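You operate a simulated robot arm through the tools that you are given. There is no shell and no other tool.

You are at the controls of a simulated robot arm. One attempt, no reset.

TASK
Shut the green drawer. Fetch the green knob plate and set it on the lower board of the white table. Fetch the bar marked eight and set it on the upper deck of the trolley. Open the brown drawer, put the yellow corner pad from the inside of the brown drawer on the front of the white table and shut the drawer again. Take the small grey carton and leave it on the lower deck of the trolley. Close the upper drawer of the machine. Put the teal cloth on the beige table away on the free end of the short bench. Take the brown cap and put it on top of the pink adapter on the beige table. Do these in any order. Set down upright: small grey carton.

It is judged by the outcome, as a careful person would: the job done as asked, and still so three seconds after it is handed in. It fails if anything else is knocked over, pushed out of place, dropped, spilled or broken. Lids that push on must go on centred and level and be pressed home; caps that screw on are set level and turned clockwise until they are tight. Flat cloth is picked up by pressing the open fingertips on it (5 to 10 N) and closing them slowly along it; thin cloth reads only 2 to 8 mm in the jaws.

THE ROBOT
A 6-joint arm with a fingered hand on a trunk, on a base that moves. Base frame: it is fixed to the floor where the robot stands at the start and does not move with it; the origin is under the middle of the robot, x ahead of it, y to its left, z up. Readings come in m, rad, newtons and seconds.
With the tool pointing down near the work surface it reaches from about 0.1 to 0.78 m from the robot's upright axis, wherever it stands. Its first joint turns from -2.897 to 2.897 rad. Places, roughly: bar marked eight [3.75, 0.25, 0.75]; brown cap (3x4x2 cm) [3.1, 5.1, 0.8]; brown drawer [3.9, 0.6, 0.6]; free end of the short bench [-1, 1.3, 0.8]; front of the white table [3.7, 0.5, 0.8]; green drawer [2.9, 0.4, 0.6]; green knob plate (11x24x4 cm) [3.7, 0.1, 0.8]; lower board of the white table [4.2, 0.5, 0.3]; lower deck of the trolley [6.7, 0.1, 0.2]; pink adapter (10x5x4 cm) [3, 5.3, 0.8]; small grey carton [6.5, 0, 0.75]; teal cloth (10x7x3 cm) [2.6, 5.1, 0.8]; upper deck of the trolley [6.7, 0.1, 0.7]; upper drawer of the machine [1.4, 4, 0.7]; yellow corner pad (6x6x4 cm) [3.9, 0.7, 0.6]. Payload 5 kg.
Tool frame: the origin (TCP) lies between the finger pads and is the grasp point; the fingertips stand 0.036 m ahead of it; z points along the fingers, y is the line along which they close. The gripper opens to 0.12 m; its body begins 0.042 m behind the TCP. The gripper is a hand of 4 fingers: y runs from the thumb to the fingers, the wrist lies at [-0.019, -0.123, -0.211] in the tool frame, and closing takes about 1.5 s.
Orientation is told as [roll, pitch, yaw] about the base's x, y, z axes, in that order, counted from this pose: with the fingers straight down and the wrist toward the robot, the tool's x, y and z point along [0, 1, 0], [1, 0, 0] and [0, 0, -1] of the base frame.

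THE INTERFACE
- The arm moves only by the tool nudge_tool. Its argument "deltas" is a list of rows, each an object (a shift or turn left out is 0, a gripper value left out holds the last) with "dp": the shift along the tool's x, y, z in m, a list of three; "rotation": the turn, a rotation vector about the tool's x, y, z in rad, a list of three. In form: [{"dp": [tx, ty, tz], "rotation": [rx, ry, rz]}, ...]. A call has 1 to 20 rows; each row shifts and turns the commanded pose from where the row before left it, along the tool's axes as they then stand. "jaw" is the finger opening in m, from 0 to 0.12, set as the call begins (left out, the last holds). A row lasts 0.2 s, in which the tool goes at most 0.05 m and 0.15 rad; a call with a longer step from one row to the next is refused whole, and so is a gripper value outside its range. Where a pose cannot be reached the arm comes as near as it can. A force on the tool above 40 N (or 10 N above the force at the start of the call, whichever is more), or a blocked arm, ends the call early, and 0.2 s more pass. Each finger travels about 0.045 m/s and halts on what it meets, pressing with about 32 N; the grip force reading is that of the motor and also rises with nothing between the fingers. The clock runs only during rows and for 0.2 s after the last one: add rows that do not move to give the fingers time. The reply holds the time, the measured pose of the TCP, the force on the tool along the base axes, the opening and the grip force, in the units named above and with some noise, with the torque about the TCP (base axes, N m) and any sound that the robot's microphone picked up.
- Cameras (640 x 400 px; columns grow to the right, rows downward): "scene" is now at [0.1089, -0.0037, 1.623]; the picture's right is [-0.01, -1.00, 0.00], its down [-0.72, 0.01, -0.70] and it looks along [0.70, -0.01, -0.72] (base axes); focal length 272 px, centre (320, 200). "wrist" rides on the gripper at [0.073, -0.101, -0.142] in the tool frame; the picture's right is [-0.79, 0.29, -0.54], its down [-0.56, -0.70, 0.44] and it looks along [-0.25, 0.65, 0.71] (tool axes); focal length 280 px, centre (320, 200). There is no depth. A picture from a camera that has moved, and an enlarged one, comes with that camera's place and axes in the base frame and with its lens. The place of the scene camera against the robot may be out by one fixed shift of up to 0.018 m in any direction.
- camera(camera): a new picture of that camera. It takes no simulated time.
- move_column(by): slides the trunk up (or, below 0, down) by that many m; the arm and the scene camera ride with it, the base frame stays. It gives what a move gives, with no picture.
- base_move(legs): drives the robot by 1 to 6 legs, each [ahead, turn to the left] in m and rad, along the robot's own axes; the way and the turn of a leg run together, so that a leg with both is an arc; at most 1.5 m and 3.142 rad a leg. The arm and the cameras ride along, it lands a little off, and it stops where it bumps. It gives what a move gives.
- curl_fingers(index, middle, ring, thumb_bend, thumb_turn): sets how far each is bent, from 0 (flat) to 100 (curled in); at 30 the hand is open as for a grip, at 70 the pads meet at the TCP. One left out holds its place. A second passes; each finger stops where it meets its share of the squeeze, and holds until it gets a number again. A gripper value or a shape takes the hand back. It gives what a move gives, with no picture; readings hold the bend of each and the force on the fingers (four entries, about 0 where the hand has none), thumb and palm. thumb_turn goes from beside the hand (0) to across from the fingers (100), as for a grip.
- hand_shape(shape): the hand has 4 fingers and takes this shape, open, in about a second: jaw (thumb against the fingers, like two jaws); tri (thumb and two fingers); tip (a fingertip pinch); poke (one finger out to press); point (the index stretched); flat (the hand flat); cup (the hand cupped); fist (a fist). The gripper value then closes the fingers along that shape, each until it touches; the sizes above hold for jaw. It gives what a move gives, with no picture.
- turn_head(pan, tilt): turns the head with the scene camera to pan (to the left, within 1.501 rad either way) and tilt (down, from -0.506 to 1.204), counted from straight ahead of the robot. It gives what a move gives.
- inspect(camera, box): a new picture of the part [left, top, right, bottom] of that camera's present view, enlarged. It takes no simulated time.
- finish_job(): hands the job in; it is judged then, once.

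Places have to be worked out from the pictures, the camera data and where the tool is seen. Open the gripper and draw the arm clear of the work before you hand the job in, unless the task says otherwise.

The tools are called after "Request:" by a JSON object that holds its "fn" and its "kwargs". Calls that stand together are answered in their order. nudge_tool: Moves the arm, as the interface text tells. Its arguments: {"type":"object","properties":{"deltas":{"type":"array"},"jaw":{"type":"number"}},"required":["deltas"]} The other tools are called the same way: move_column (by) moves the trunk up or down; hand_shape (shape) gives the hand a shape; curl_fingers (index, middle, ring, thumb_bend, thumb_turn) moves the fingers one by one; base_move (legs) drives the base; turn_head (pan, tilt) turns the head that bears the scene camera; camera (camera) takes a picture; inspect (camera, box) takes an enlarged picture of a part of a camera's view; finish_job () hands the job in.

At the start:

```text
time_s: 0.0
tcp_pos: [0.5873, 0.0944, 0.8166]
ee_rot: [0.001, 0.001, -0.002]
contact_force: [-0.1, -0.3, -0.4]
ft_torque: [0.02, 0.02, -0.03]
width: 0.1197
finger_force: 0.0
shape: jaw
bend: [30.0, 30.0, 30.0, 30.0, 98.0]
finger forces: [0.0, 0.0, 0.0, 0.1, 0.0, 0.0]
trunk travel left (down, up): [-0.625, 0.215]
robot x, y, heading: [0.0028, 0.0017, -0.0]
head pan, tilt (commanded): [-0.009, 0.798]
```

scene: 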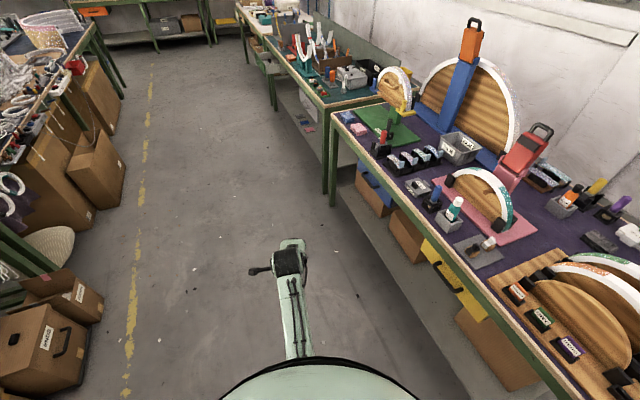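
wrist: 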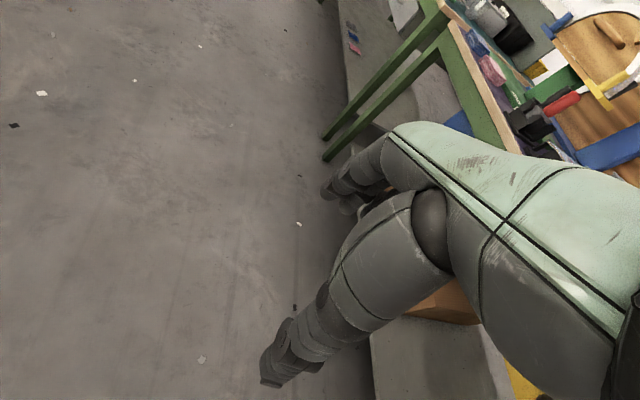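

I start by looking around the room with the head to learn the layout.

Request:
{"fn": "turn_head", "kwargs": {"pan": 0, "tilt": 0.3}}

Request:
{"fn": "camera", "kwargs": {"camera": "scene"}}

```text
time_s: 0.9
tcp_pos: [0.5881, 0.095, 0.8161]
ee_rot: [-0.001, -0.001, -0.001]
contact_force: [0.3, 0.4, -0.1]
ft_torque: [-0.03, 0.01, 0.01]
width: 0.1198
finger_force: 0.1
shape: jaw
bend: [30.0, 30.0, 30.0, 30.0, 98.0]
finger forces: [0.0, 0.1, 0.0, 0.1, 0.0, 0.0]
trunk travel left (down, up): [-0.625, 0.215]
robot x, y, heading: [0.0023, 0.0032, 0.007]
head pan, tilt (commanded): [0.0, 0.3]
```

```text
taken
camera scene: at [0.1215, -0.003, 1.6672], right [0.0, -1.0, 0.0], down [-0.3, 0.0, -0.95], along [0.95, 0.0, -0.3], focal length 272 px, centre (320, 200)
```

scene: 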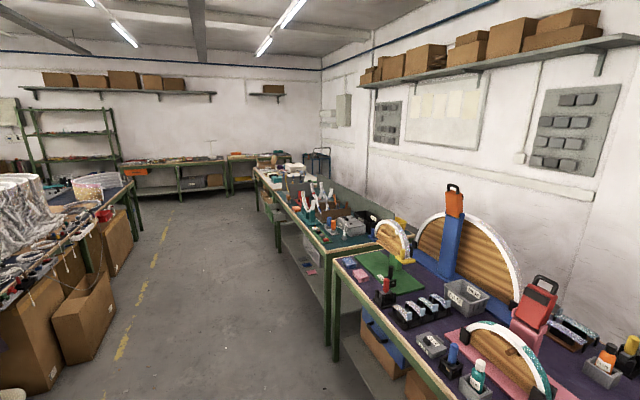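

The view shows a workshop; I look left and right next.

Request:
{"fn": "turn_head", "kwargs": {"pan": 0.9, "tilt": 0.35}}

Request:
{"fn": "camera", "kwargs": {"camera": "scene"}}

Request:
{"fn": "turn_head", "kwargs": {"pan": -0.9, "tilt": 0.5}}

Request:
{"fn": "camera", "kwargs": {"camera": "scene"}}

Request:
{"fn": "turn_head", "kwargs": {"pan": 1.5, "tilt": 0.5}}

Request:
{"fn": "camera", "kwargs": {"camera": "scene"}}

```text
time_s: 2.1
tcp_pos: [0.5873, 0.0935, 0.8163]
ee_rot: [0.0, 0.001, 0.0]
contact_force: [-0.2, -0.1, 0.1]
ft_torque: [-0.01, -0.01, 0.01]
width: 0.1195
finger_force: 0.0
shape: jaw
bend: [30.0, 30.0, 30.0, 30.0, 98.0]
finger forces: [0.0, 0.0, 0.1, 0.0, 0.1, 0.1]
trunk travel left (down, up): [-0.625, 0.215]
robot x, y, heading: [-0.0039, 0.0, 0.001]
head pan, tilt (commanded): [0.901, 0.351]
```

```text
taken
camera scene: at [0.0861, 0.0699, 1.6626], right [0.78, -0.62, 0.0], down [-0.21, -0.27, -0.94], along [0.58, 0.74, -0.34], focal length 272 px, centre (320, 200)
```

scene: 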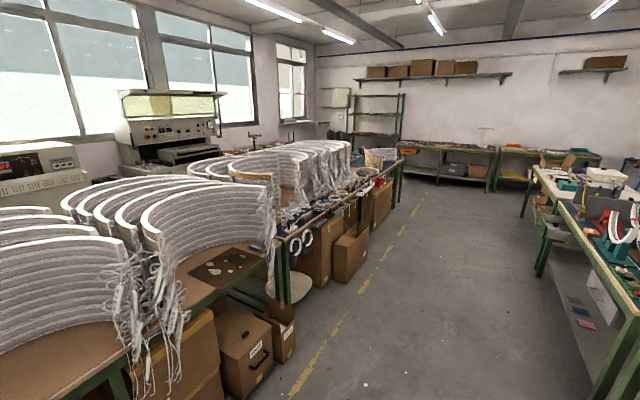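

```text
time_s: 3.9
tcp_pos: [0.5882, 0.0942, 0.8161]
ee_rot: [0.0, 0.0, 0.0]
contact_force: [0.3, 0.5, -0.4]
ft_torque: [0.03, 0.0, 0.01]
width: 0.1198
finger_force: 0.1
shape: jaw
bend: [30.0, 30.0, 30.0, 30.0, 98.0]
finger forces: [0.0, 0.0, 0.0, 0.0, 0.0, 0.1]
trunk travel left (down, up): [-0.625, 0.215]
robot x, y, heading: [0.0008, 0.0009, -0.003]
head pan, tilt (commanded): [-0.901, 0.499]
```

```text
taken
camera scene: at [0.0847, -0.0742, 1.6489], right [-0.78, -0.62, 0.0], down [-0.3, 0.37, -0.88], along [0.55, -0.69, -0.48], focal length 272 px, centre (320, 200)
```

scene: 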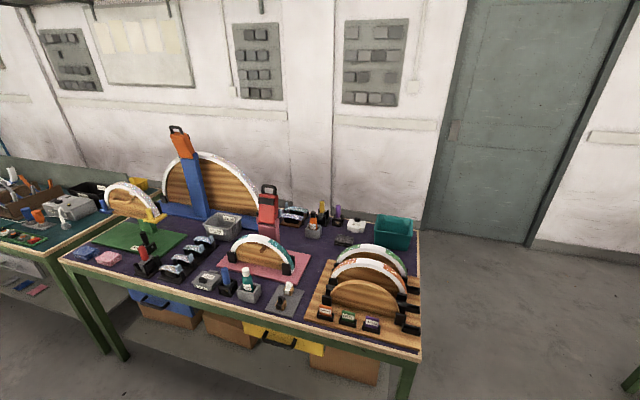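

```text
time_s: 6.1
tcp_pos: [0.5883, 0.0946, 0.8172]
ee_rot: [-0.001, 0.0, -0.001]
contact_force: [0.3, 0.9, 0.1]
ft_torque: [-0.02, -0.02, 0.01]
width: 0.1194
finger_force: 0.0
shape: jaw
bend: [30.0, 30.0, 30.0, 30.0, 98.0]
finger forces: [0.0, 0.1, 0.1, 0.0, 0.1, 0.0]
trunk travel left (down, up): [-0.625, 0.215]
robot x, y, heading: [-0.0016, -0.003, -0.0]
head pan, tilt (commanded): [1.499, 0.499]
```

```text
taken
camera scene: at [0.0347, 0.0878, 1.6489], right [1.0, -0.07, 0.0], down [-0.03, -0.48, -0.88], along [0.06, 0.88, -0.48], focal length 272 px, centre (320, 200)
```

scene: 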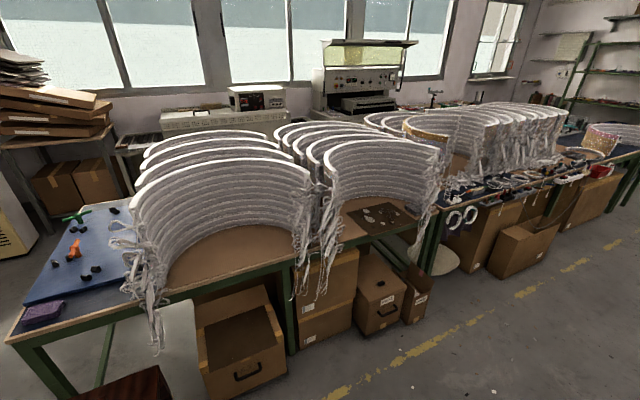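

I now look ahead toward the teal/white table with enlargements.

Request:
{"fn": "turn_head", "kwargs": {"pan": 0.1, "tilt": 0.35}}

Request:
{"fn": "inspect", "kwargs": {"camera": "scene", "box": [220, 120, 460, 270]}}

Request:
{"fn": "inspect", "kwargs": {"camera": "scene", "box": [0, 120, 240, 270]}}

```text
time_s: 7.7
tcp_pos: [0.5866, 0.0948, 0.8169]
ee_rot: [0.0, 0.0, 0.001]
contact_force: [-0.9, -0.4, 0.5]
ft_torque: [-0.01, 0.0, -0.01]
width: 0.1194
finger_force: 0.1
shape: jaw
bend: [30.0, 30.0, 30.0, 30.0, 98.0]
finger forces: [0.0, 0.1, 0.0, 0.1, 0.0, 0.0]
trunk travel left (down, up): [-0.625, 0.215]
robot x, y, heading: [-0.0027, 0.0034, 0.001]
head pan, tilt (commanded): [0.099, 0.351]
```

```text
2.67 times, centred on (340, 195) of scene
camera zoom: at [0.1208, 0.0064, 1.6625], right [0.1, -0.99, 0.0], down [-0.34, -0.03, -0.94], along [0.93, 0.09, -0.34], focal length 725 px, centre (267, 213)
```

zoom: 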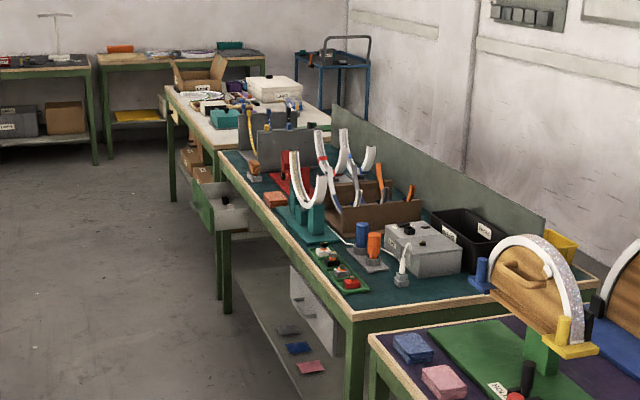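

```text
2.67 times, centred on (120, 195) of scene
camera zoom: at [0.1208, 0.0064, 1.6625], right [0.1, -0.99, 0.0], down [-0.34, -0.03, -0.94], along [0.93, 0.09, -0.34], focal length 725 px, centre (853, 213)
```

zoom: 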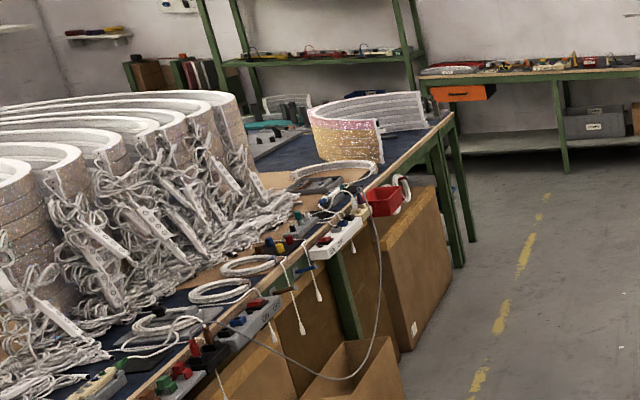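

The open green drawer sticks out at about (3.1, 0.57) and the white table lies beyond the teal one; the table row runs about 0.37 rad left of my heading. I drive up the aisle parallel to the row, in two legs.

Request:
{"fn": "base_move", "kwargs": {"legs": [[0, 0.45], [1.5, 0]]}}

Request:
{"fn": "turn_head", "kwargs": {"pan": -0.35, "tilt": 0.5}}

Request:
{"fn": "camera", "kwargs": {"camera": "scene"}}

```text
time_s: 17.4
tcp_pos: [1.8496, 1.003, 0.8168]
ee_rot: [0.001, 0.0, 0.454]
contact_force: [0.4, 0.9, 0.2]
ft_torque: [-0.01, -0.02, 0.01]
width: 0.1195
finger_force: 0.2
shape: jaw
bend: [30.0, 30.0, 30.0, 30.0, 98.0]
finger forces: [0.1, 0.0, 0.0, 0.0, 0.0, 0.0]
trunk travel left (down, up): [-0.625, 0.215]
robot x, y, heading: [1.3607, 0.6637, 0.455]
head pan, tilt (commanded): [0.099, 0.351]
```

```text
time_s: 18.3
tcp_pos: [1.8499, 1.0032, 0.8153]
ee_rot: [0.001, 0.0, 0.454]
contact_force: [0.8, -0.3, 0.6]
ft_torque: [-0.01, -0.01, 0.05]
width: 0.1198
finger_force: 0.1
shape: jaw
bend: [30.0, 30.0, 30.0, 30.0, 98.0]
finger forces: [0.0, 0.0, 0.0, 0.0, 0.0, 0.1]
trunk travel left (down, up): [-0.625, 0.215]
robot x, y, heading: [1.3643, 0.662, 0.455]
head pan, tilt (commanded): [-0.351, 0.499]
```

```text
taken
camera scene: at [1.4784, 0.6809, 1.6489], right [0.1, -0.99, 0.0], down [-0.48, -0.05, -0.88], along [0.87, 0.09, -0.48], focal length 272 px, centre (320, 200)
```

scene: 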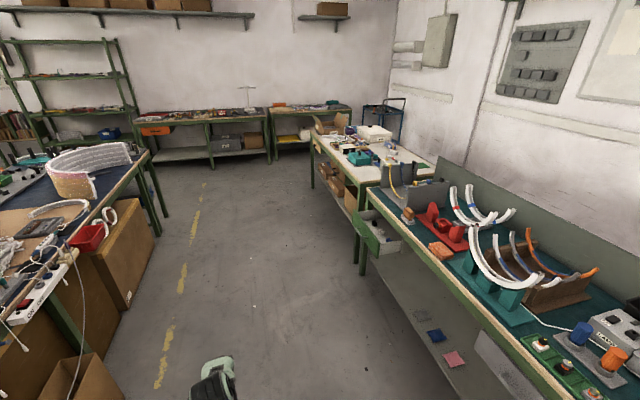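

I enlarge the region of the green drawer and the white table.

Request:
{"fn": "inspect", "kwargs": {"camera": "scene", "box": [290, 100, 460, 280]}}

Request:
{"fn": "inspect", "kwargs": {"camera": "scene", "box": [0, 40, 290, 220]}}

```text
2.22 times, centred on (375, 190) of scene
camera zoom: at [1.4784, 0.6809, 1.6489], right [0.1, -0.99, 0.0], down [-0.48, -0.05, -0.88], along [0.87, 0.09, -0.48], focal length 604 px, centre (198, 222)
```

zoom: 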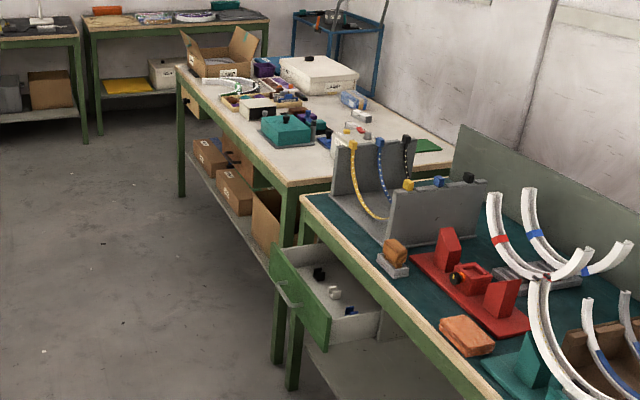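

```text
2.21 times, centred on (145, 130) of scene
camera zoom: at [1.4784, 0.6809, 1.6489], right [0.1, -0.99, 0.0], down [-0.48, -0.05, -0.88], along [0.87, 0.09, -0.48], focal length 600 px, centre (706, 354)
```

zoom: 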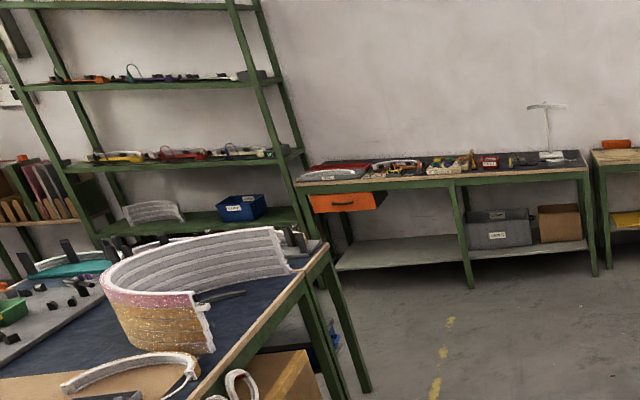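

The green drawer sits under the far end of the teal table, open roughly 0.1 m, with its front panel centred near (2.98, 0.54). I drive to a point about 0.9 m in front of it and turn to face it.

Request:
{"fn": "base_move", "kwargs": {"legs": [[1.43, -0.012], [0, -1.65]]}}

Request:
{"fn": "turn_head", "kwargs": {"pan": 0, "tilt": 0.7}}

Request:
{"fn": "camera", "kwargs": {"camera": "scene"}}

```text
time_s: 30.8
tcp_pos: [2.9487, 0.7632, 0.8161]
ee_rot: [0.001, 0.001, -1.198]
contact_force: [-0.3, -0.1, 1.0]
ft_torque: [0.02, 0.04, -0.02]
width: 0.1196
finger_force: 0.0
shape: jaw
bend: [30.0, 30.0, 30.0, 30.0, 98.0]
finger forces: [0.0, 0.0, 0.1, 0.0, 0.0, 0.0]
trunk travel left (down, up): [-0.625, 0.215]
robot x, y, heading: [2.6467, 1.2761, -1.196]
head pan, tilt (commanded): [-0.351, 0.499]
```

```text
time_s: 31.7
tcp_pos: [2.9493, 0.763, 0.8165]
ee_rot: [-0.001, -0.001, -1.198]
contact_force: [0.8, 0.5, -0.2]
ft_torque: [0.0, -0.02, 0.0]
width: 0.1194
finger_force: 0.1
shape: jaw
bend: [30.0, 30.0, 30.0, 30.0, 98.0]
finger forces: [0.0, 0.1, 0.0, 0.1, 0.0, 0.0]
trunk travel left (down, up): [-0.625, 0.215]
robot x, y, heading: [2.6492, 1.2732, -1.197]
head pan, tilt (commanded): [0.0, 0.7]
```

```text
taken
camera scene: at [2.6867, 1.1664, 1.6312], right [-0.93, -0.36, 0.0], down [-0.23, 0.6, -0.77], along [0.28, -0.71, -0.64], focal length 272 px, centre (320, 200)
```

scene: 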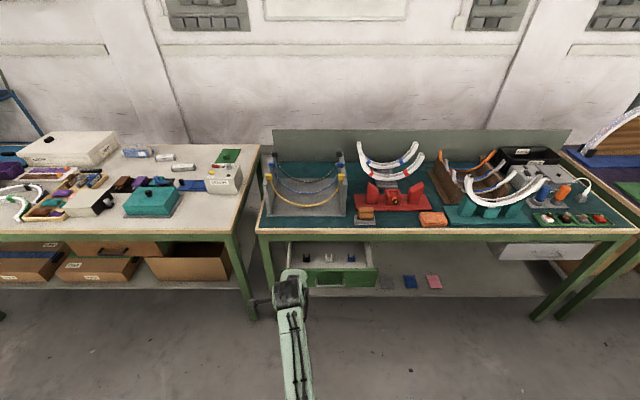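

The drawer is straight ahead; I enlarge it and the white table area.

Request:
{"fn": "inspect", "kwargs": {"camera": "scene", "box": [250, 200, 410, 300]}}

Request:
{"fn": "inspect", "kwargs": {"camera": "scene", "box": [0, 130, 260, 290]}}

```text
4.00 times, centred on (330, 250) of scene
camera zoom: at [2.6867, 1.1664, 1.6312], right [-0.93, -0.36, 0.0], down [-0.23, 0.6, -0.77], along [0.28, -0.71, -0.64], focal length 1087 px, centre (280, 0)
```

zoom: 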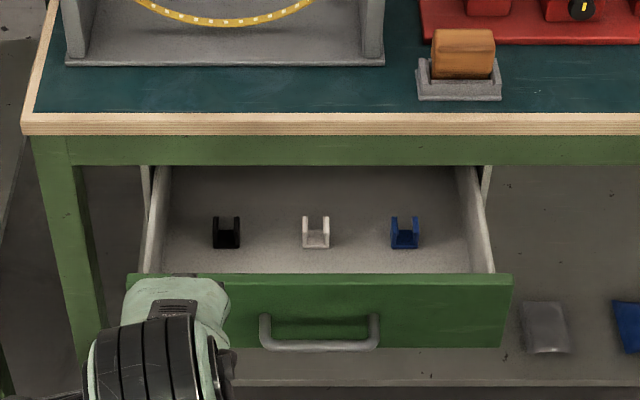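

```text
2.46 times, centred on (130, 210) of scene
camera zoom: at [2.6867, 1.1664, 1.6312], right [-0.93, -0.36, 0.0], down [-0.23, 0.6, -0.77], along [0.28, -0.71, -0.64], focal length 669 px, centre (788, 175)
```

zoom: 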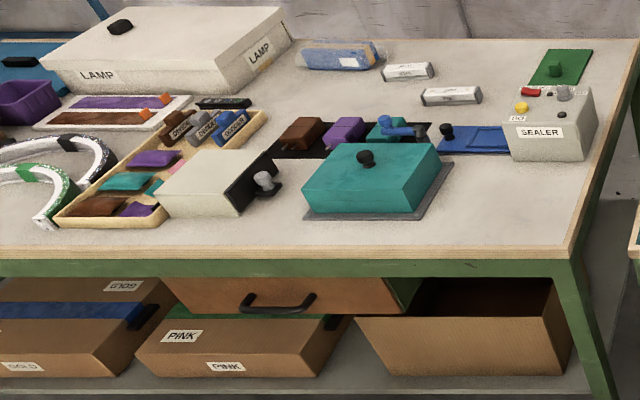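

The drawer panel spans z≈0.57–0.70, centre near (2.89, 0.53), about 0.79 m ahead of my axis. I close the hand and tilt it to point forward before approaching.

Request:
{"fn": "nudge_tool", "kwargs": {"deltas": [{"rotation": [-0.14, 0, 0]}, {"rotation": [-0.14, 0, 0]}, {"rotation": [-0.14, 0, 0]}, {"rotation": [-0.14, 0, 0]}, {"rotation": [-0.14, 0, 0]}, {"rotation": [-0.14, 0, 0]}, {"rotation": [-0.14, 0, 0]}, {"rotation": [-0.14, 0, 0]}, {"rotation": [-0.14, 0, 0]}, {"rotation": [-0.1, 0, 0]}], "jaw": 0}}

Request:
{"fn": "camera", "kwargs": {"camera": "scene"}}

Request:
{"fn": "camera", "kwargs": {"camera": "wrist"}}

```text
time_s: 33.9
tcp_pos: [2.9345, 0.755, 0.8109]
ee_rot: [0.183, -1.257, -1.43]
contact_force: [6.4, 4.0, 2.4]
ft_torque: [0.03, 0.26, -0.45]
width: 0.0
finger_force: 32.3
shape: jaw
bend: [70.0, 70.0, 70.0, 56.0, 100.0]
finger forces: [0.0, 0.0, 0.0, 0.0, 0.0, 0.1]
out of reach, approached as far as the arm can: row 7
trunk travel left (down, up): [-0.625, 0.215]
robot x, y, heading: [2.6489, 1.2746, -1.199]
head pan, tilt (commanded): [0.0, 0.7]
```

```text
taken
camera scene: at [2.687, 1.166, 1.6312], right [-0.93, -0.37, 0.0], down [-0.24, 0.6, -0.76], along [0.28, -0.71, -0.64], focal length 272 px, centre (320, 200)
```

scene: 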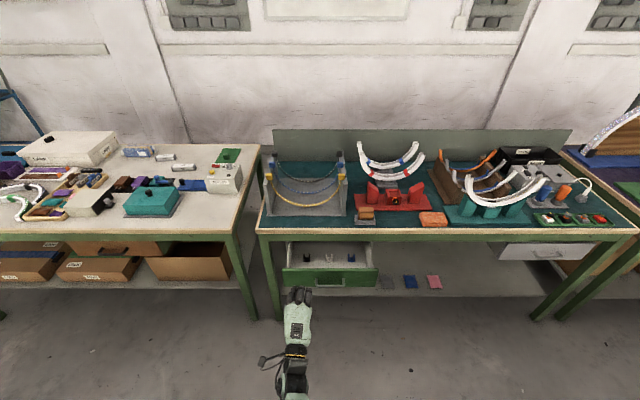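

```text
taken
camera wrist: at [2.9535, 0.9365, 0.7623], right [-0.91, 0.15, 0.39], down [-0.42, -0.36, -0.83], along [0.01, -0.92, 0.39], focal length 280 px, centre (320, 200)
```

wrist: 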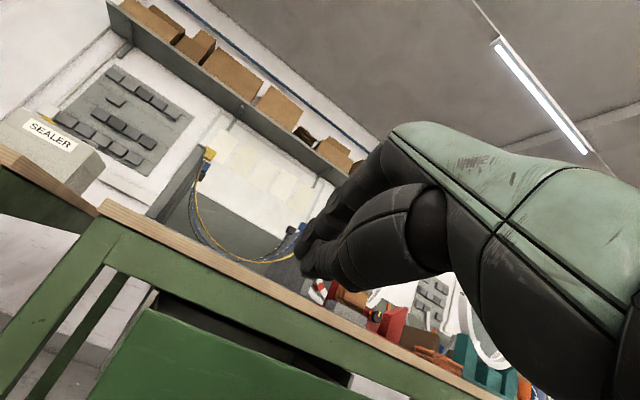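

The hand now points forward just left of the handle. I lower the trunk to bring the fingertips to panel height and pull the tool back so there is room to push.

Request:
{"fn": "move_column", "kwargs": {"by": -0.165}}

Request:
{"fn": "nudge_tool", "kwargs": {"deltas": [{"dp": [0, 0, -0.04]}, {"dp": [0, 0, -0.04]}, {"dp": [0, 0, -0.04]}, {"dp": [0, 0, -0.03]}, {}]}}

Request:
{"fn": "camera", "kwargs": {"camera": "wrist"}}

```text
time_s: 35.7
tcp_pos: [2.9428, 0.759, 0.6494]
ee_rot: [-0.012, -1.279, -1.215]
contact_force: [1.0, 0.2, -0.7]
ft_torque: [0.01, 0.02, -0.02]
width: 0.0
finger_force: 32.1
shape: jaw
bend: [70.0, 70.0, 70.0, 56.0, 100.0]
finger forces: [0.1, 0.1, 0.0, 0.0, 0.0, 0.0]
trunk travel left (down, up): [-0.46, 0.38]
robot x, y, heading: [2.6479, 1.2767, -1.194]
head pan, tilt (commanded): [0.0, 0.7]
```

```text
time_s: 36.9
tcp_pos: [2.9538, 0.8491, 0.7517]
ee_rot: [0.46, -1.385, -1.674]
contact_force: [-0.8, -0.3, 0.4]
ft_torque: [0.05, 0.0, 0.03]
width: 0.0001
finger_force: 31.9
shape: jaw
bend: [70.0, 70.0, 70.0, 56.0, 100.0]
finger forces: [0.0, 0.1, 0.0, 0.0, 0.1, 0.1]
trunk travel left (down, up): [-0.46, 0.38]
robot x, y, heading: [2.648, 1.2754, -1.198]
head pan, tilt (commanded): [0.0, 0.7]
stopped in row 5: the arm was blocked; the commanded pose is now the measured one
```

```text
taken
camera wrist: at [2.9736, 1.0234, 0.6824], right [-0.93, 0.18, 0.31], down [-0.36, -0.47, -0.81], along [0.0, -0.86, 0.5], focal length 280 px, centre (320, 200)
```

wrist: 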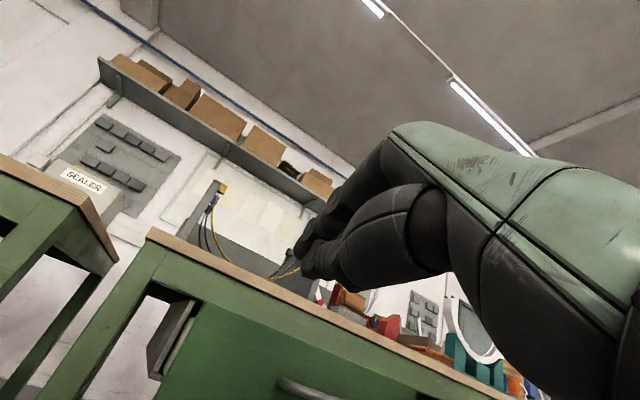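

The arm blocks when tucked with the hand horizontal, so I tilt the hand back toward a 45° downward slant and check.

Request:
{"fn": "nudge_tool", "kwargs": {"deltas": [{"rotation": [0.14, 0, 0]}, {"rotation": [0.14, 0, 0]}, {"rotation": [0.14, 0, 0]}, {"rotation": [0.14, 0, 0]}, {"rotation": [0.14, 0, 0]}, {}]}}

Request:
{"fn": "camera", "kwargs": {"camera": "wrist"}}

```text
time_s: 38.5
tcp_pos: [2.9799, 0.8352, 0.7748]
ee_rot: [0.158, -0.746, -1.307]
contact_force: [0.2, -0.1, -1.3]
ft_torque: [-0.03, -0.05, 0.0]
width: 0.0
finger_force: 32.3
shape: jaw
bend: [70.0, 70.0, 70.0, 56.0, 100.0]
finger forces: [0.0, 0.0, 0.0, 0.1, 0.1, 0.1]
trunk travel left (down, up): [-0.46, 0.38]
robot x, y, heading: [2.6438, 1.2782, -1.201]
head pan, tilt (commanded): [0.0, 0.7]
stopped in row 6: the arm was blocked; the commanded pose is now the measured one
```

```text
taken
camera wrist: at [2.9806, 1.0192, 0.8176], right [-0.85, -0.16, 0.5], down [-0.51, 0.03, -0.86], along [0.12, -0.99, -0.1], focal length 280 px, centre (320, 200)
```

wrist: 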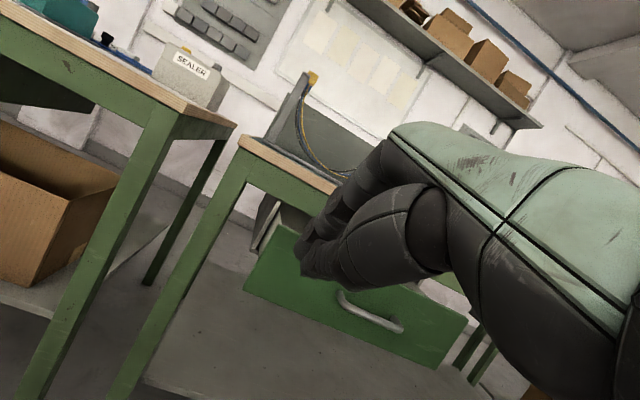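

The slant is now about 43° with the fingertips near the left edge of the panel. I straighten the tool, shift right 8 cm and down to z≈0.66.

Request:
{"fn": "nudge_tool", "kwargs": {"deltas": [{"rotation": [0, -0.085, -0.0785]}, {"dp": [-0.02, -0.0195, 0.021]}, {"dp": [-0.02, -0.0195, 0.021]}, {"dp": [-0.02, -0.0195, 0.021]}, {"dp": [-0.02, -0.0195, 0.021]}, {}, {}]}}

Request:
{"fn": "camera", "kwargs": {"camera": "wrist"}}

```text
time_s: 40.2
tcp_pos: [2.9278, 0.7736, 0.7059]
ee_rot: [0.029, -0.837, -1.22]
contact_force: [-1.0, 0.7, -0.5]
ft_torque: [0.0, -0.03, -0.01]
width: 0.0001
finger_force: 31.7
shape: jaw
bend: [70.0, 70.0, 70.0, 56.0, 100.0]
finger forces: [0.0, 0.0, 0.0, 0.0, 0.0, 0.0]
trunk travel left (down, up): [-0.46, 0.38]
robot x, y, heading: [2.6474, 1.2741, -1.199]
head pan, tilt (commanded): [0.0, 0.7]
stopped in row 7: the arm was blocked; the commanded pose is now the measured one
```

```text
taken
camera wrist: at [2.9303, 0.961, 0.7271], right [-0.82, -0.1, 0.56], down [-0.56, -0.07, -0.83], along [0.12, -0.99, 0.0], focal length 280 px, centre (320, 200)
```

wrist: 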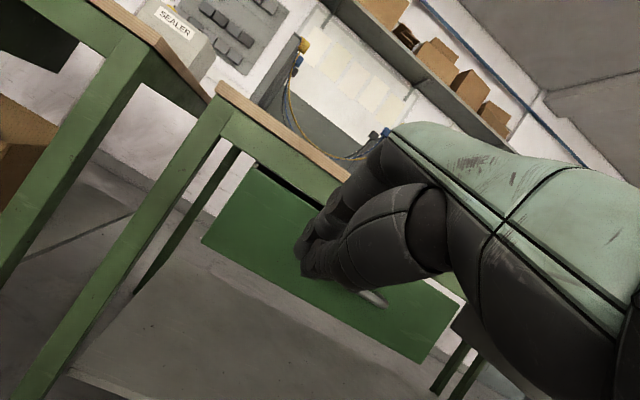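

The arm stopped at z 0.706, so I lower the trunk a bit more instead.

Request:
{"fn": "move_column", "kwargs": {"by": -0.055}}

Request:
{"fn": "camera", "kwargs": {"camera": "scene"}}

```text
time_s: 41.2
tcp_pos: [2.9266, 0.7728, 0.6455]
ee_rot: [0.025, -0.834, -1.22]
contact_force: [-0.6, 0.5, 0.2]
ft_torque: [-0.04, 0.03, -0.03]
width: 0.0
finger_force: 32.0
shape: jaw
bend: [70.0, 70.0, 70.0, 56.0, 100.0]
finger forces: [0.1, 0.1, 0.0, 0.0, 0.0, 0.0]
trunk travel left (down, up): [-0.405, 0.435]
robot x, y, heading: [2.6443, 1.277, -1.195]
head pan, tilt (commanded): [0.0, 0.7]
```

```text
taken
camera scene: at [2.6896, 1.157, 1.4095], right [-0.93, -0.37, 0.0], down [-0.24, 0.61, -0.76], along [0.28, -0.71, -0.65], focal length 272 px, centre (320, 200)
```

scene: 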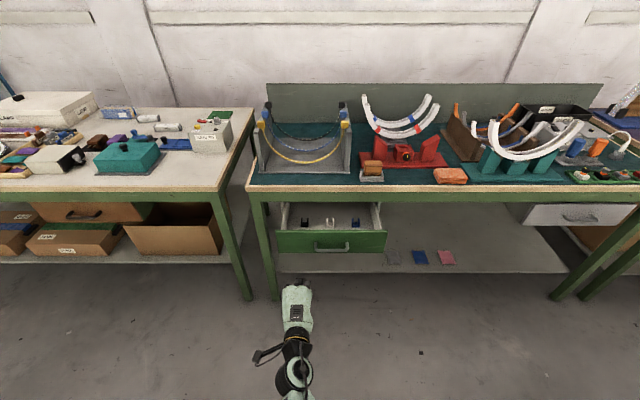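

Fingertips are now at z≈0.62, about 0.18 m short of the panel and clear left of the handle. I drive forward 0.16 m.

Request:
{"fn": "base_move", "kwargs": {"legs": [[0.16, 0]]}}

Request:
{"fn": "camera", "kwargs": {"camera": "scene"}}

Request:
{"fn": "camera", "kwargs": {"camera": "wrist"}}

```text
time_s: 42.7
tcp_pos: [2.9869, 0.6237, 0.6474]
ee_rot: [0.026, -0.837, -1.217]
contact_force: [-0.3, 0.6, -0.2]
ft_torque: [-0.01, 0.02, -0.02]
width: 0.0
finger_force: 32.5
shape: jaw
bend: [70.0, 70.0, 70.0, 56.0, 100.0]
finger forces: [0.0, 0.0, 0.0, 0.0, 0.1, 0.1]
trunk travel left (down, up): [-0.405, 0.435]
robot x, y, heading: [2.7065, 1.1279, -1.197]
head pan, tilt (commanded): [0.0, 0.7]
```

```text
taken
camera scene: at [2.7485, 1.0079, 1.4101], right [-0.93, -0.37, 0.0], down [-0.24, 0.6, -0.76], along [0.28, -0.71, -0.65], focal length 272 px, centre (320, 200)
```

scene: 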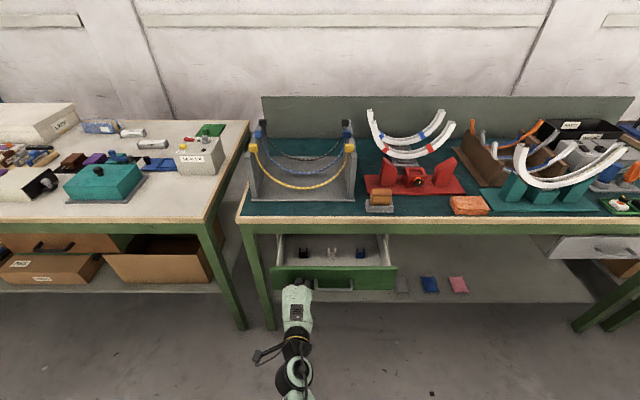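

```text
taken
camera wrist: at [2.9912, 0.8115, 0.6694], right [-0.82, -0.1, 0.56], down [-0.56, -0.07, -0.83], along [0.12, -0.99, 0.0], focal length 280 px, centre (320, 200)
```

wrist: 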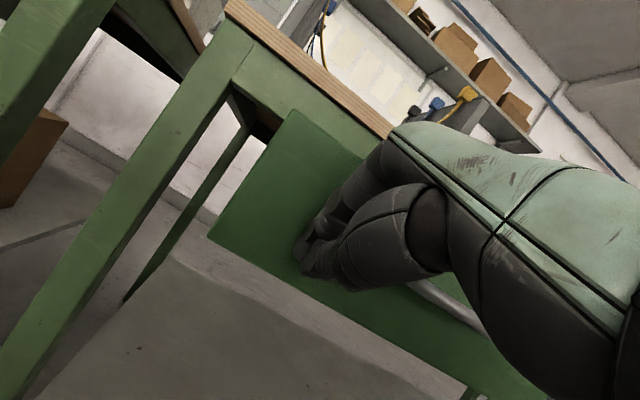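

The fingertips are just before the panel. I push forward slowly in 2 cm rows.

Request:
{"fn": "nudge_tool", "kwargs": {"deltas": [{"dp": [0, 0.0134, 0.0149]}, {"dp": [0, 0.0134, 0.0149]}, {"dp": [0, 0.0134, 0.0149]}, {"dp": [0, 0.0134, 0.0149]}, {"dp": [0, 0.0134, 0.0149]}, {"dp": [0, 0.0134, 0.0149]}, {"dp": [0, 0.0134, 0.0149]}, {"dp": [0, 0.0134, 0.0149]}]}}

Request:
{"fn": "camera", "kwargs": {"camera": "scene"}}

```text
time_s: 44.4
tcp_pos: [3.0366, 0.5009, 0.6525]
ee_rot: [0.022, -0.84, -1.212]
contact_force: [-13.6, 26.1, 6.3]
ft_torque: [0.11, 0.06, -0.19]
width: 0.0001
finger_force: 32.3
shape: jaw
bend: [70.0, 70.0, 70.0, 55.0, 100.0]
finger forces: [0.1, 12.4, 0.0, 0.0, 0.0, 0.0]
trunk travel left (down, up): [-0.405, 0.435]
robot x, y, heading: [2.7041, 1.1252, -1.192]
head pan, tilt (commanded): [0.0, 0.7]
stopped in row 8: the force on the tool passed its limit at 57 N (the readings are from after the stop); the commanded pose is now the measured one
```

```text
taken
camera scene: at [2.7449, 1.0189, 1.4115], right [-0.93, -0.37, 0.0], down [-0.24, 0.6, -0.77], along [0.28, -0.71, -0.64], focal length 272 px, centre (320, 200)
```

scene: 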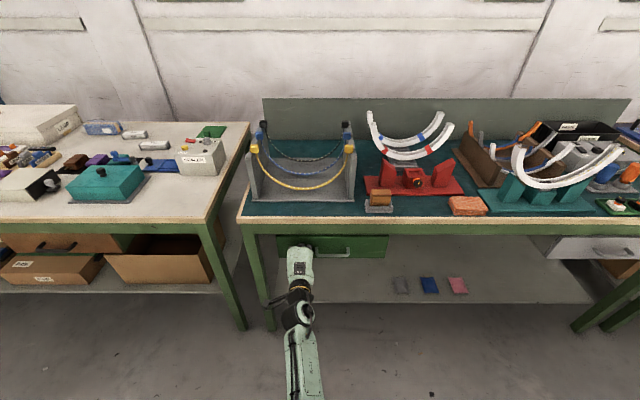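

The push ended at 57 N with the drawer seemingly shut; I enlarge to check.

Request:
{"fn": "inspect", "kwargs": {"camera": "scene", "box": [240, 210, 420, 310]}}

Request:
{"fn": "camera", "kwargs": {"camera": "wrist"}}

```text
3.56 times, centred on (330, 260) of scene
camera zoom: at [2.7449, 1.0189, 1.4115], right [-0.93, -0.37, 0.0], down [-0.24, 0.6, -0.77], along [0.28, -0.71, -0.64], focal length 966 px, centre (284, -13)
```

zoom: 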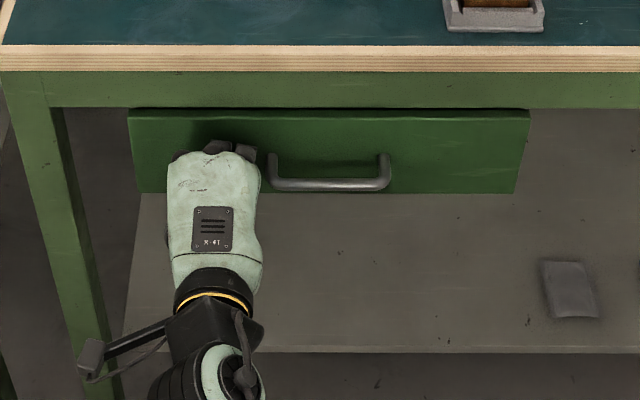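

```text
taken
camera wrist: at [3.0395, 0.6887, 0.6726], right [-0.82, -0.09, 0.56], down [-0.56, -0.08, -0.83], along [0.12, -0.99, 0.01], focal length 280 px, centre (320, 200)
```

wrist: 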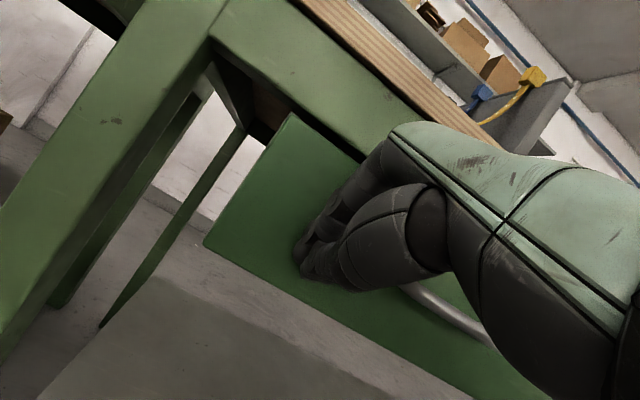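

It looks nearly flush; I press once more to make sure it is at its stop.

Request:
{"fn": "nudge_tool", "kwargs": {"deltas": [{"dp": [0, 0.0067, 0.0074]}, {"dp": [0, 0.0067, 0.0074]}, {"dp": [0, 0.0067, 0.0074]}, {"dp": [0, 0.0067, 0.0074]}]}}

Request:
{"fn": "inspect", "kwargs": {"camera": "scene", "box": [240, 210, 420, 310]}}

```text
time_s: 44.7
tcp_pos: [3.0367, 0.5002, 0.6537]
ee_rot: [0.023, -0.842, -1.211]
contact_force: [-14.9, 28.4, 9.2]
ft_torque: [0.02, 0.08, -0.2]
width: 0.0
finger_force: 32.3
shape: jaw
bend: [70.0, 70.0, 70.0, 55.0, 100.0]
finger forces: [0.0, 14.6, 0.0, 0.0, 0.0, 0.0]
trunk travel left (down, up): [-0.405, 0.435]
robot x, y, heading: [2.7012, 1.1261, -1.195]
head pan, tilt (commanded): [0.0, 0.7]
stopped in row 1: the force on the tool passed its limit at 46 N (the readings are from after the stop); the commanded pose is now the measured one
```

```text
3.56 times, centred on (330, 260) of scene
camera zoom: at [2.744, 1.0208, 1.4117], right [-0.93, -0.37, 0.0], down [-0.24, 0.6, -0.77], along [0.28, -0.71, -0.64], focal length 966 px, centre (284, -13)
```

zoom: 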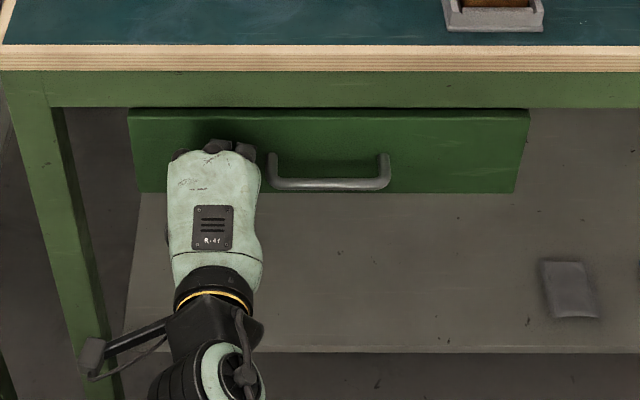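

The drawer is at its stop. I back the tool off, back the base away, and look down to see my own base size.

Request:
{"fn": "nudge_tool", "kwargs": {"deltas": [{"dp": [0, -0.02, -0.0223]}, {"dp": [0, -0.02, -0.0223]}, {"dp": [0, -0.02, -0.0223]}, {}]}}

Request:
{"fn": "base_move", "kwargs": {"legs": [[-0.35, 0]]}}

Request:
{"fn": "turn_head", "kwargs": {"pan": 0.3, "tilt": 1.2}}

Request:
{"fn": "camera", "kwargs": {"camera": "scene"}}

```text
time_s: 45.7
tcp_pos: [3.0043, 0.5808, 0.6506]
ee_rot: [0.023, -0.841, -1.21]
contact_force: [0.0, -1.0, -1.0]
ft_torque: [0.0, -0.02, 0.04]
width: 0.0001
finger_force: 31.9
shape: jaw
bend: [70.0, 70.0, 70.0, 56.0, 100.0]
finger forces: [0.1, 0.1, 0.0, 0.0, 0.1, 0.0]
trunk travel left (down, up): [-0.405, 0.435]
robot x, y, heading: [2.7071, 1.1257, -1.193]
head pan, tilt (commanded): [0.0, 0.7]
```

```text
time_s: 48.1
tcp_pos: [2.8734, 0.9096, 0.6514]
ee_rot: [0.024, -0.841, -1.212]
contact_force: [0.6, -0.8, 0.5]
ft_torque: [-0.01, -0.03, 0.0]
width: 0.0
finger_force: 32.1
shape: jaw
bend: [70.0, 70.0, 70.0, 56.0, 100.0]
finger forces: [0.1, 0.0, 0.1, 0.0, 0.1, 0.0]
trunk travel left (down, up): [-0.405, 0.435]
robot x, y, heading: [2.5789, 1.4563, -1.196]
head pan, tilt (commanded): [0.0, 0.7]
```

```text
time_s: 49.1
tcp_pos: [2.8731, 0.9101, 0.651]
ee_rot: [0.023, -0.842, -1.213]
contact_force: [-0.1, -0.8, 0.0]
ft_torque: [0.0, -0.01, -0.02]
width: 0.0002
finger_force: 31.9
shape: jaw
bend: [70.0, 70.0, 70.0, 56.0, 100.0]
finger forces: [0.1, 0.0, 0.0, 0.0, 0.0, 0.0]
trunk travel left (down, up): [-0.405, 0.435]
robot x, y, heading: [2.577, 1.4559, -1.193]
head pan, tilt (commanded): [0.3, 1.201]
```

```text
taken
camera scene: at [2.6196, 1.382, 1.3752], right [-0.78, -0.62, 0.0], down [-0.58, 0.73, -0.36], along [0.23, -0.28, -0.93], focal length 272 px, centre (320, 200)
```

scene: 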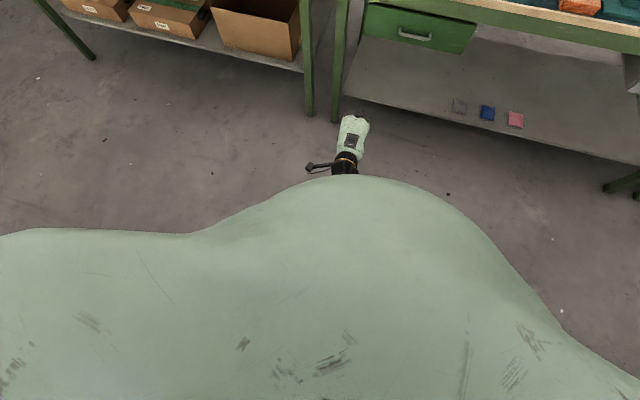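

I move on to the white table: turn, drive parallel to it and face it again, then raise the trunk for a better view.

Request:
{"fn": "base_move", "kwargs": {"legs": [[0, 1.28], [0.727, 0], [0, -1.295]]}}

Request:
{"fn": "move_column", "kwargs": {"by": 0.3}}

Request:
{"fn": "turn_head", "kwargs": {"pan": 0, "tilt": 0.65}}

Request:
{"fn": "camera", "kwargs": {"camera": "scene"}}

```text
time_s: 61.0
tcp_pos: [3.5828, 0.9547, 0.6507]
ee_rot: [0.025, -0.842, -1.249]
contact_force: [-0.6, 0.6, -0.9]
ft_torque: [-0.01, 0.04, 0.0]
width: 0.0001
finger_force: 32.2
shape: jaw
bend: [70.0, 70.0, 70.0, 56.0, 100.0]
finger forces: [0.0, 0.0, 0.1, 0.0, 0.1, 0.1]
trunk travel left (down, up): [-0.405, 0.435]
robot x, y, heading: [3.3044, 1.5133, -1.233]
head pan, tilt (commanded): [0.3, 1.201]
```

```text
time_s: 64.0
tcp_pos: [3.5818, 0.9547, 0.9508]
ee_rot: [0.022, -0.842, -1.249]
contact_force: [0.6, 0.6, 0.4]
ft_torque: [0.0, 0.03, 0.01]
width: 0.0002
finger_force: 31.8
shape: jaw
bend: [70.0, 70.0, 70.0, 56.0, 100.0]
finger forces: [0.0, 0.1, 0.0, 0.0, 0.0, 0.0]
trunk travel left (down, up): [-0.705, 0.135]
robot x, y, heading: [3.3082, 1.5084, -1.232]
head pan, tilt (commanded): [0.3, 1.201]
```

```text
time_s: 64.9
tcp_pos: [3.5836, 0.9564, 0.9509]
ee_rot: [0.023, -0.842, -1.251]
contact_force: [-1.6, -1.0, 0.2]
ft_torque: [0.0, -0.01, -0.01]
width: 0.0
finger_force: 31.9
shape: jaw
bend: [70.0, 70.0, 70.0, 56.0, 100.0]
finger forces: [0.0, 0.0, 0.0, 0.0, 0.0, 0.0]
trunk travel left (down, up): [-0.705, 0.135]
robot x, y, heading: [3.3063, 1.5121, -1.231]
head pan, tilt (commanded): [0.0, 0.649]
```

```text
taken
camera scene: at [3.3424, 1.3982, 1.7154], right [-0.94, -0.33, 0.0], down [-0.2, 0.57, -0.8], along [0.26, -0.75, -0.61], focal length 272 px, centre (320, 200)
```

scene: 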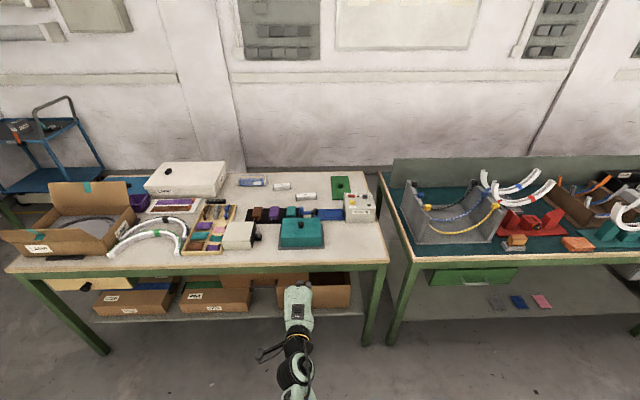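

Request:
{"fn": "inspect", "kwargs": {"camera": "scene", "box": [220, 160, 400, 270]}}

Request:
{"fn": "inspect", "kwargs": {"camera": "scene", "box": [0, 150, 240, 330]}}

Request:
{"fn": "inspect", "kwargs": {"camera": "scene", "box": [230, 165, 330, 215]}}

```text
3.56 times, centred on (310, 215) of scene
camera zoom: at [3.3424, 1.3982, 1.7154], right [-0.94, -0.33, 0.0], down [-0.2, 0.57, -0.8], along [0.26, -0.75, -0.61], focal length 966 px, centre (356, 147)
```

zoom: 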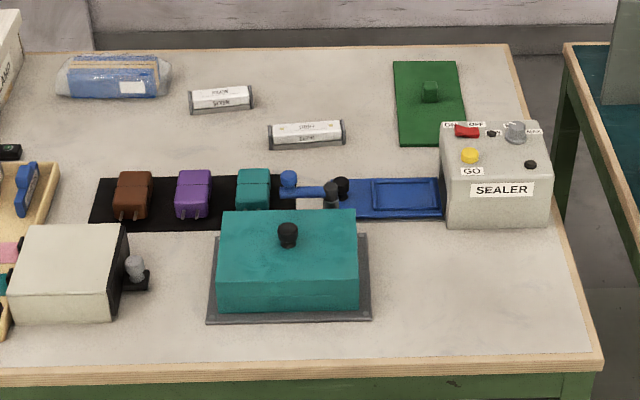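

```text
2.22 times, centred on (120, 240) of scene
camera zoom: at [3.3424, 1.3982, 1.7154], right [-0.94, -0.33, 0.0], down [-0.2, 0.57, -0.8], along [0.26, -0.75, -0.61], focal length 604 px, centre (764, 111)
```

zoom: 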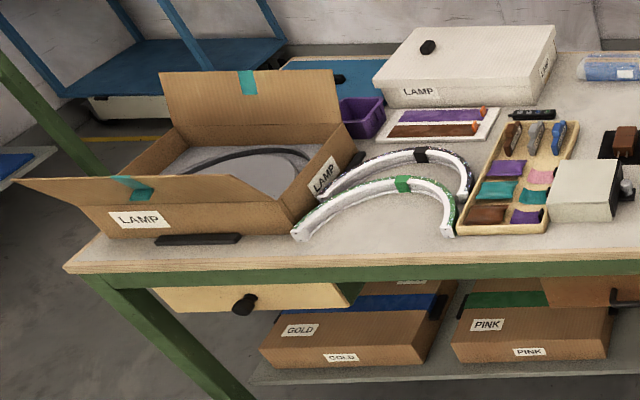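

```text
6.40 times, centred on (280, 190) of scene
camera zoom: at [3.3424, 1.3982, 1.7154], right [-0.94, -0.33, 0.0], down [-0.2, 0.57, -0.8], along [0.26, -0.75, -0.61], focal length 1739 px, centre (576, 264)
```

zoom: 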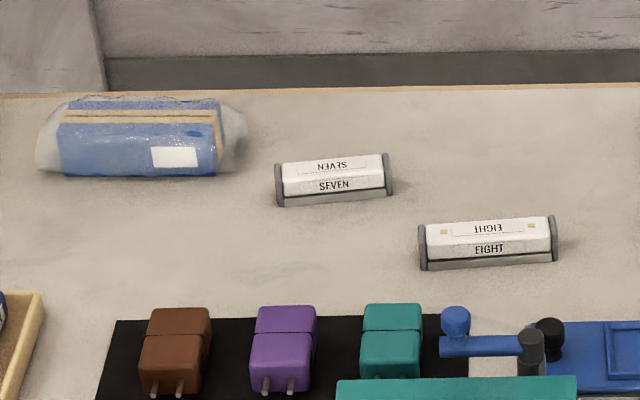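

The EIGHT bar is the right-hand one, and the green plate lies flat behind the sealer with a knob in its middle. I lower the trunk to look at the lower board for free room.

Request:
{"fn": "move_column", "kwargs": {"by": -0.55}}

Request:
{"fn": "turn_head", "kwargs": {"pan": 0.2, "tilt": 0.5}}

Request:
{"fn": "camera", "kwargs": {"camera": "scene"}}

```text
refused: -0.55 is not a number from -0.4 to 0.4
```

```text
time_s: 65.7
tcp_pos: [3.5832, 0.9541, 0.9526]
ee_rot: [0.025, -0.842, -1.25]
contact_force: [0.2, -0.1, 0.7]
ft_torque: [0.01, -0.01, 0.02]
width: 0.0001
finger_force: 31.7
shape: jaw
bend: [70.0, 70.0, 70.0, 56.0, 100.0]
finger forces: [0.0, 0.0, 0.1, 0.0, 0.1, 0.1]
trunk travel left (down, up): [-0.705, 0.135]
robot x, y, heading: [3.3076, 1.51, -1.237]
head pan, tilt (commanded): [0.201, 0.499]
```

```text
taken
camera scene: at [3.3602, 1.4019, 1.7288], right [-0.86, -0.51, 0.0], down [-0.25, 0.41, -0.88], along [0.45, -0.75, -0.48], focal length 272 px, centre (320, 200)
```

scene: 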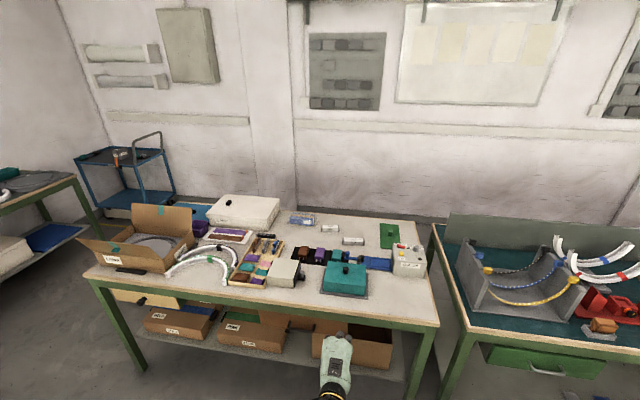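

The column call is limited to 0.4 m per step; I lower in two steps and look again.

Request:
{"fn": "move_column", "kwargs": {"by": -0.35}}

Request:
{"fn": "move_column", "kwargs": {"by": -0.25}}

Request:
{"fn": "camera", "kwargs": {"camera": "scene"}}

Request:
{"fn": "inspect", "kwargs": {"camera": "scene", "box": [60, 200, 420, 400]}}

```text
time_s: 69.1
tcp_pos: [3.5835, 0.9546, 0.601]
ee_rot: [0.021, -0.84, -1.249]
contact_force: [-0.2, -0.1, 0.3]
ft_torque: [0.02, -0.01, 0.01]
width: 0.0
finger_force: 32.2
shape: jaw
bend: [70.0, 70.0, 70.0, 56.0, 100.0]
finger forces: [0.1, 0.0, 0.1, 0.0, 0.0, 0.0]
trunk travel left (down, up): [-0.355, 0.485]
robot x, y, heading: [3.3048, 1.5104, -1.233]
head pan, tilt (commanded): [0.201, 0.499]
```

```text
time_s: 71.7
tcp_pos: [3.5828, 0.9534, 0.3515]
ee_rot: [0.022, -0.842, -1.25]
contact_force: [-0.6, 0.2, 0.5]
ft_torque: [0.01, -0.02, 0.0]
width: 0.0
finger_force: 32.4
shape: jaw
bend: [70.0, 70.0, 70.0, 56.0, 100.0]
finger forces: [0.0, 0.1, 0.0, 0.0, 0.0, 0.1]
trunk travel left (down, up): [-0.105, 0.735]
robot x, y, heading: [3.3043, 1.5107, -1.228]
head pan, tilt (commanded): [0.201, 0.499]
```

```text
taken
camera scene: at [3.3603, 1.402, 1.1289], right [-0.86, -0.51, 0.0], down [-0.25, 0.41, -0.88], along [0.45, -0.75, -0.48], focal length 272 px, centre (320, 200)
```

scene: 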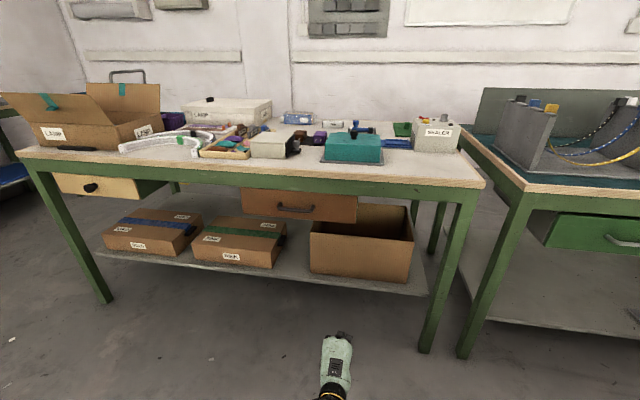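

```text
1.78 times, centred on (240, 300) of scene
camera zoom: at [3.3603, 1.402, 1.1289], right [-0.86, -0.51, 0.0], down [-0.25, 0.41, -0.88], along [0.45, -0.75, -0.48], focal length 483 px, centre (462, 22)
```

zoom: 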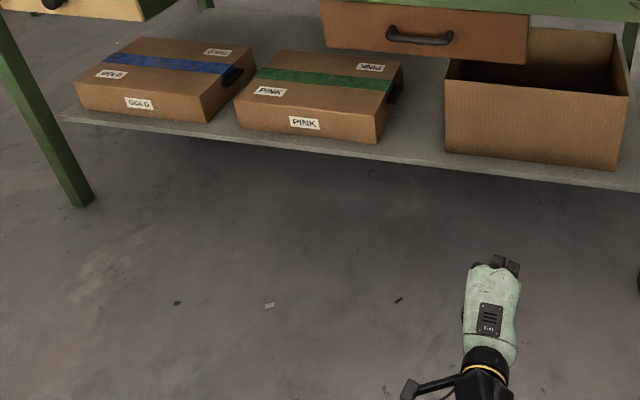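

On the lower board there is a free gap about 17 cm wide between the PINK box and the open box. Before driving close to tables I want to know my base's footprint, so I raise the trunk and turn the wrist camera to look down at it.

Request:
{"fn": "move_column", "kwargs": {"by": 0.4}}

Request:
{"fn": "nudge_tool", "kwargs": {"deltas": [{"rotation": [0.14, 0, 0]}, {"rotation": [0.14, 0, 0]}, {"rotation": [0.14, 0, 0]}, {"rotation": [0.14, 0, 0]}, {"rotation": [0.14, 0, 0]}, {"rotation": [0.14, 0, 0]}, {"rotation": [0.14, 0, 0]}, {"rotation": [0.14, 0, 0]}, {"rotation": [0.14, 0, 0]}, {"rotation": [0.14, 0, 0]}]}}

Request:
{"fn": "camera", "kwargs": {"camera": "wrist"}}

```text
time_s: 75.5
tcp_pos: [3.583, 0.9541, 0.7514]
ee_rot: [0.022, -0.842, -1.249]
contact_force: [0.3, -0.3, -0.5]
ft_torque: [0.02, 0.03, 0.0]
width: 0.0002
finger_force: 32.2
shape: jaw
bend: [70.0, 70.0, 70.0, 56.0, 100.0]
finger forces: [0.0, 0.0, 0.0, 0.1, 0.1, 0.0]
trunk travel left (down, up): [-0.505, 0.335]
robot x, y, heading: [3.3087, 1.5109, -1.236]
head pan, tilt (commanded): [0.201, 0.499]
```

```text
time_s: 77.7
tcp_pos: [3.5823, 0.9541, 0.7509]
ee_rot: [0.017, 0.563, -1.222]
contact_force: [0.5, 0.4, -0.3]
ft_torque: [0.01, -0.01, 0.03]
width: 0.0
finger_force: 32.2
shape: jaw
bend: [70.0, 70.0, 70.0, 56.0, 100.0]
finger forces: [0.0, 0.1, 0.0, 0.0, 0.0, 0.0]
trunk travel left (down, up): [-0.505, 0.335]
robot x, y, heading: [3.3065, 1.5134, -1.232]
head pan, tilt (commanded): [0.201, 0.499]
```

```text
taken
camera wrist: at [3.6454, 0.9865, 0.9261], right [-0.57, -0.77, 0.29], down [-0.8, 0.6, -0.01], along [-0.17, -0.24, -0.96], focal length 280 px, centre (320, 200)
```

wrist: 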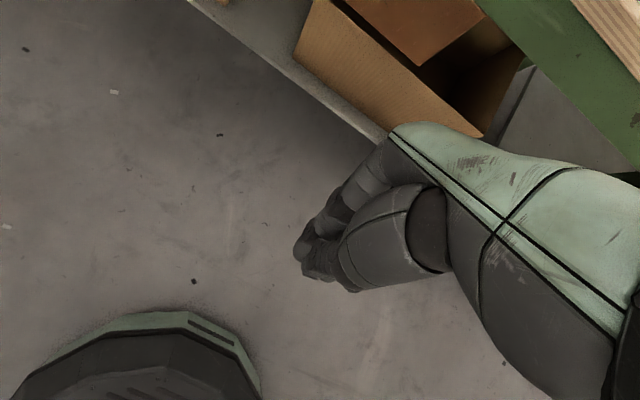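

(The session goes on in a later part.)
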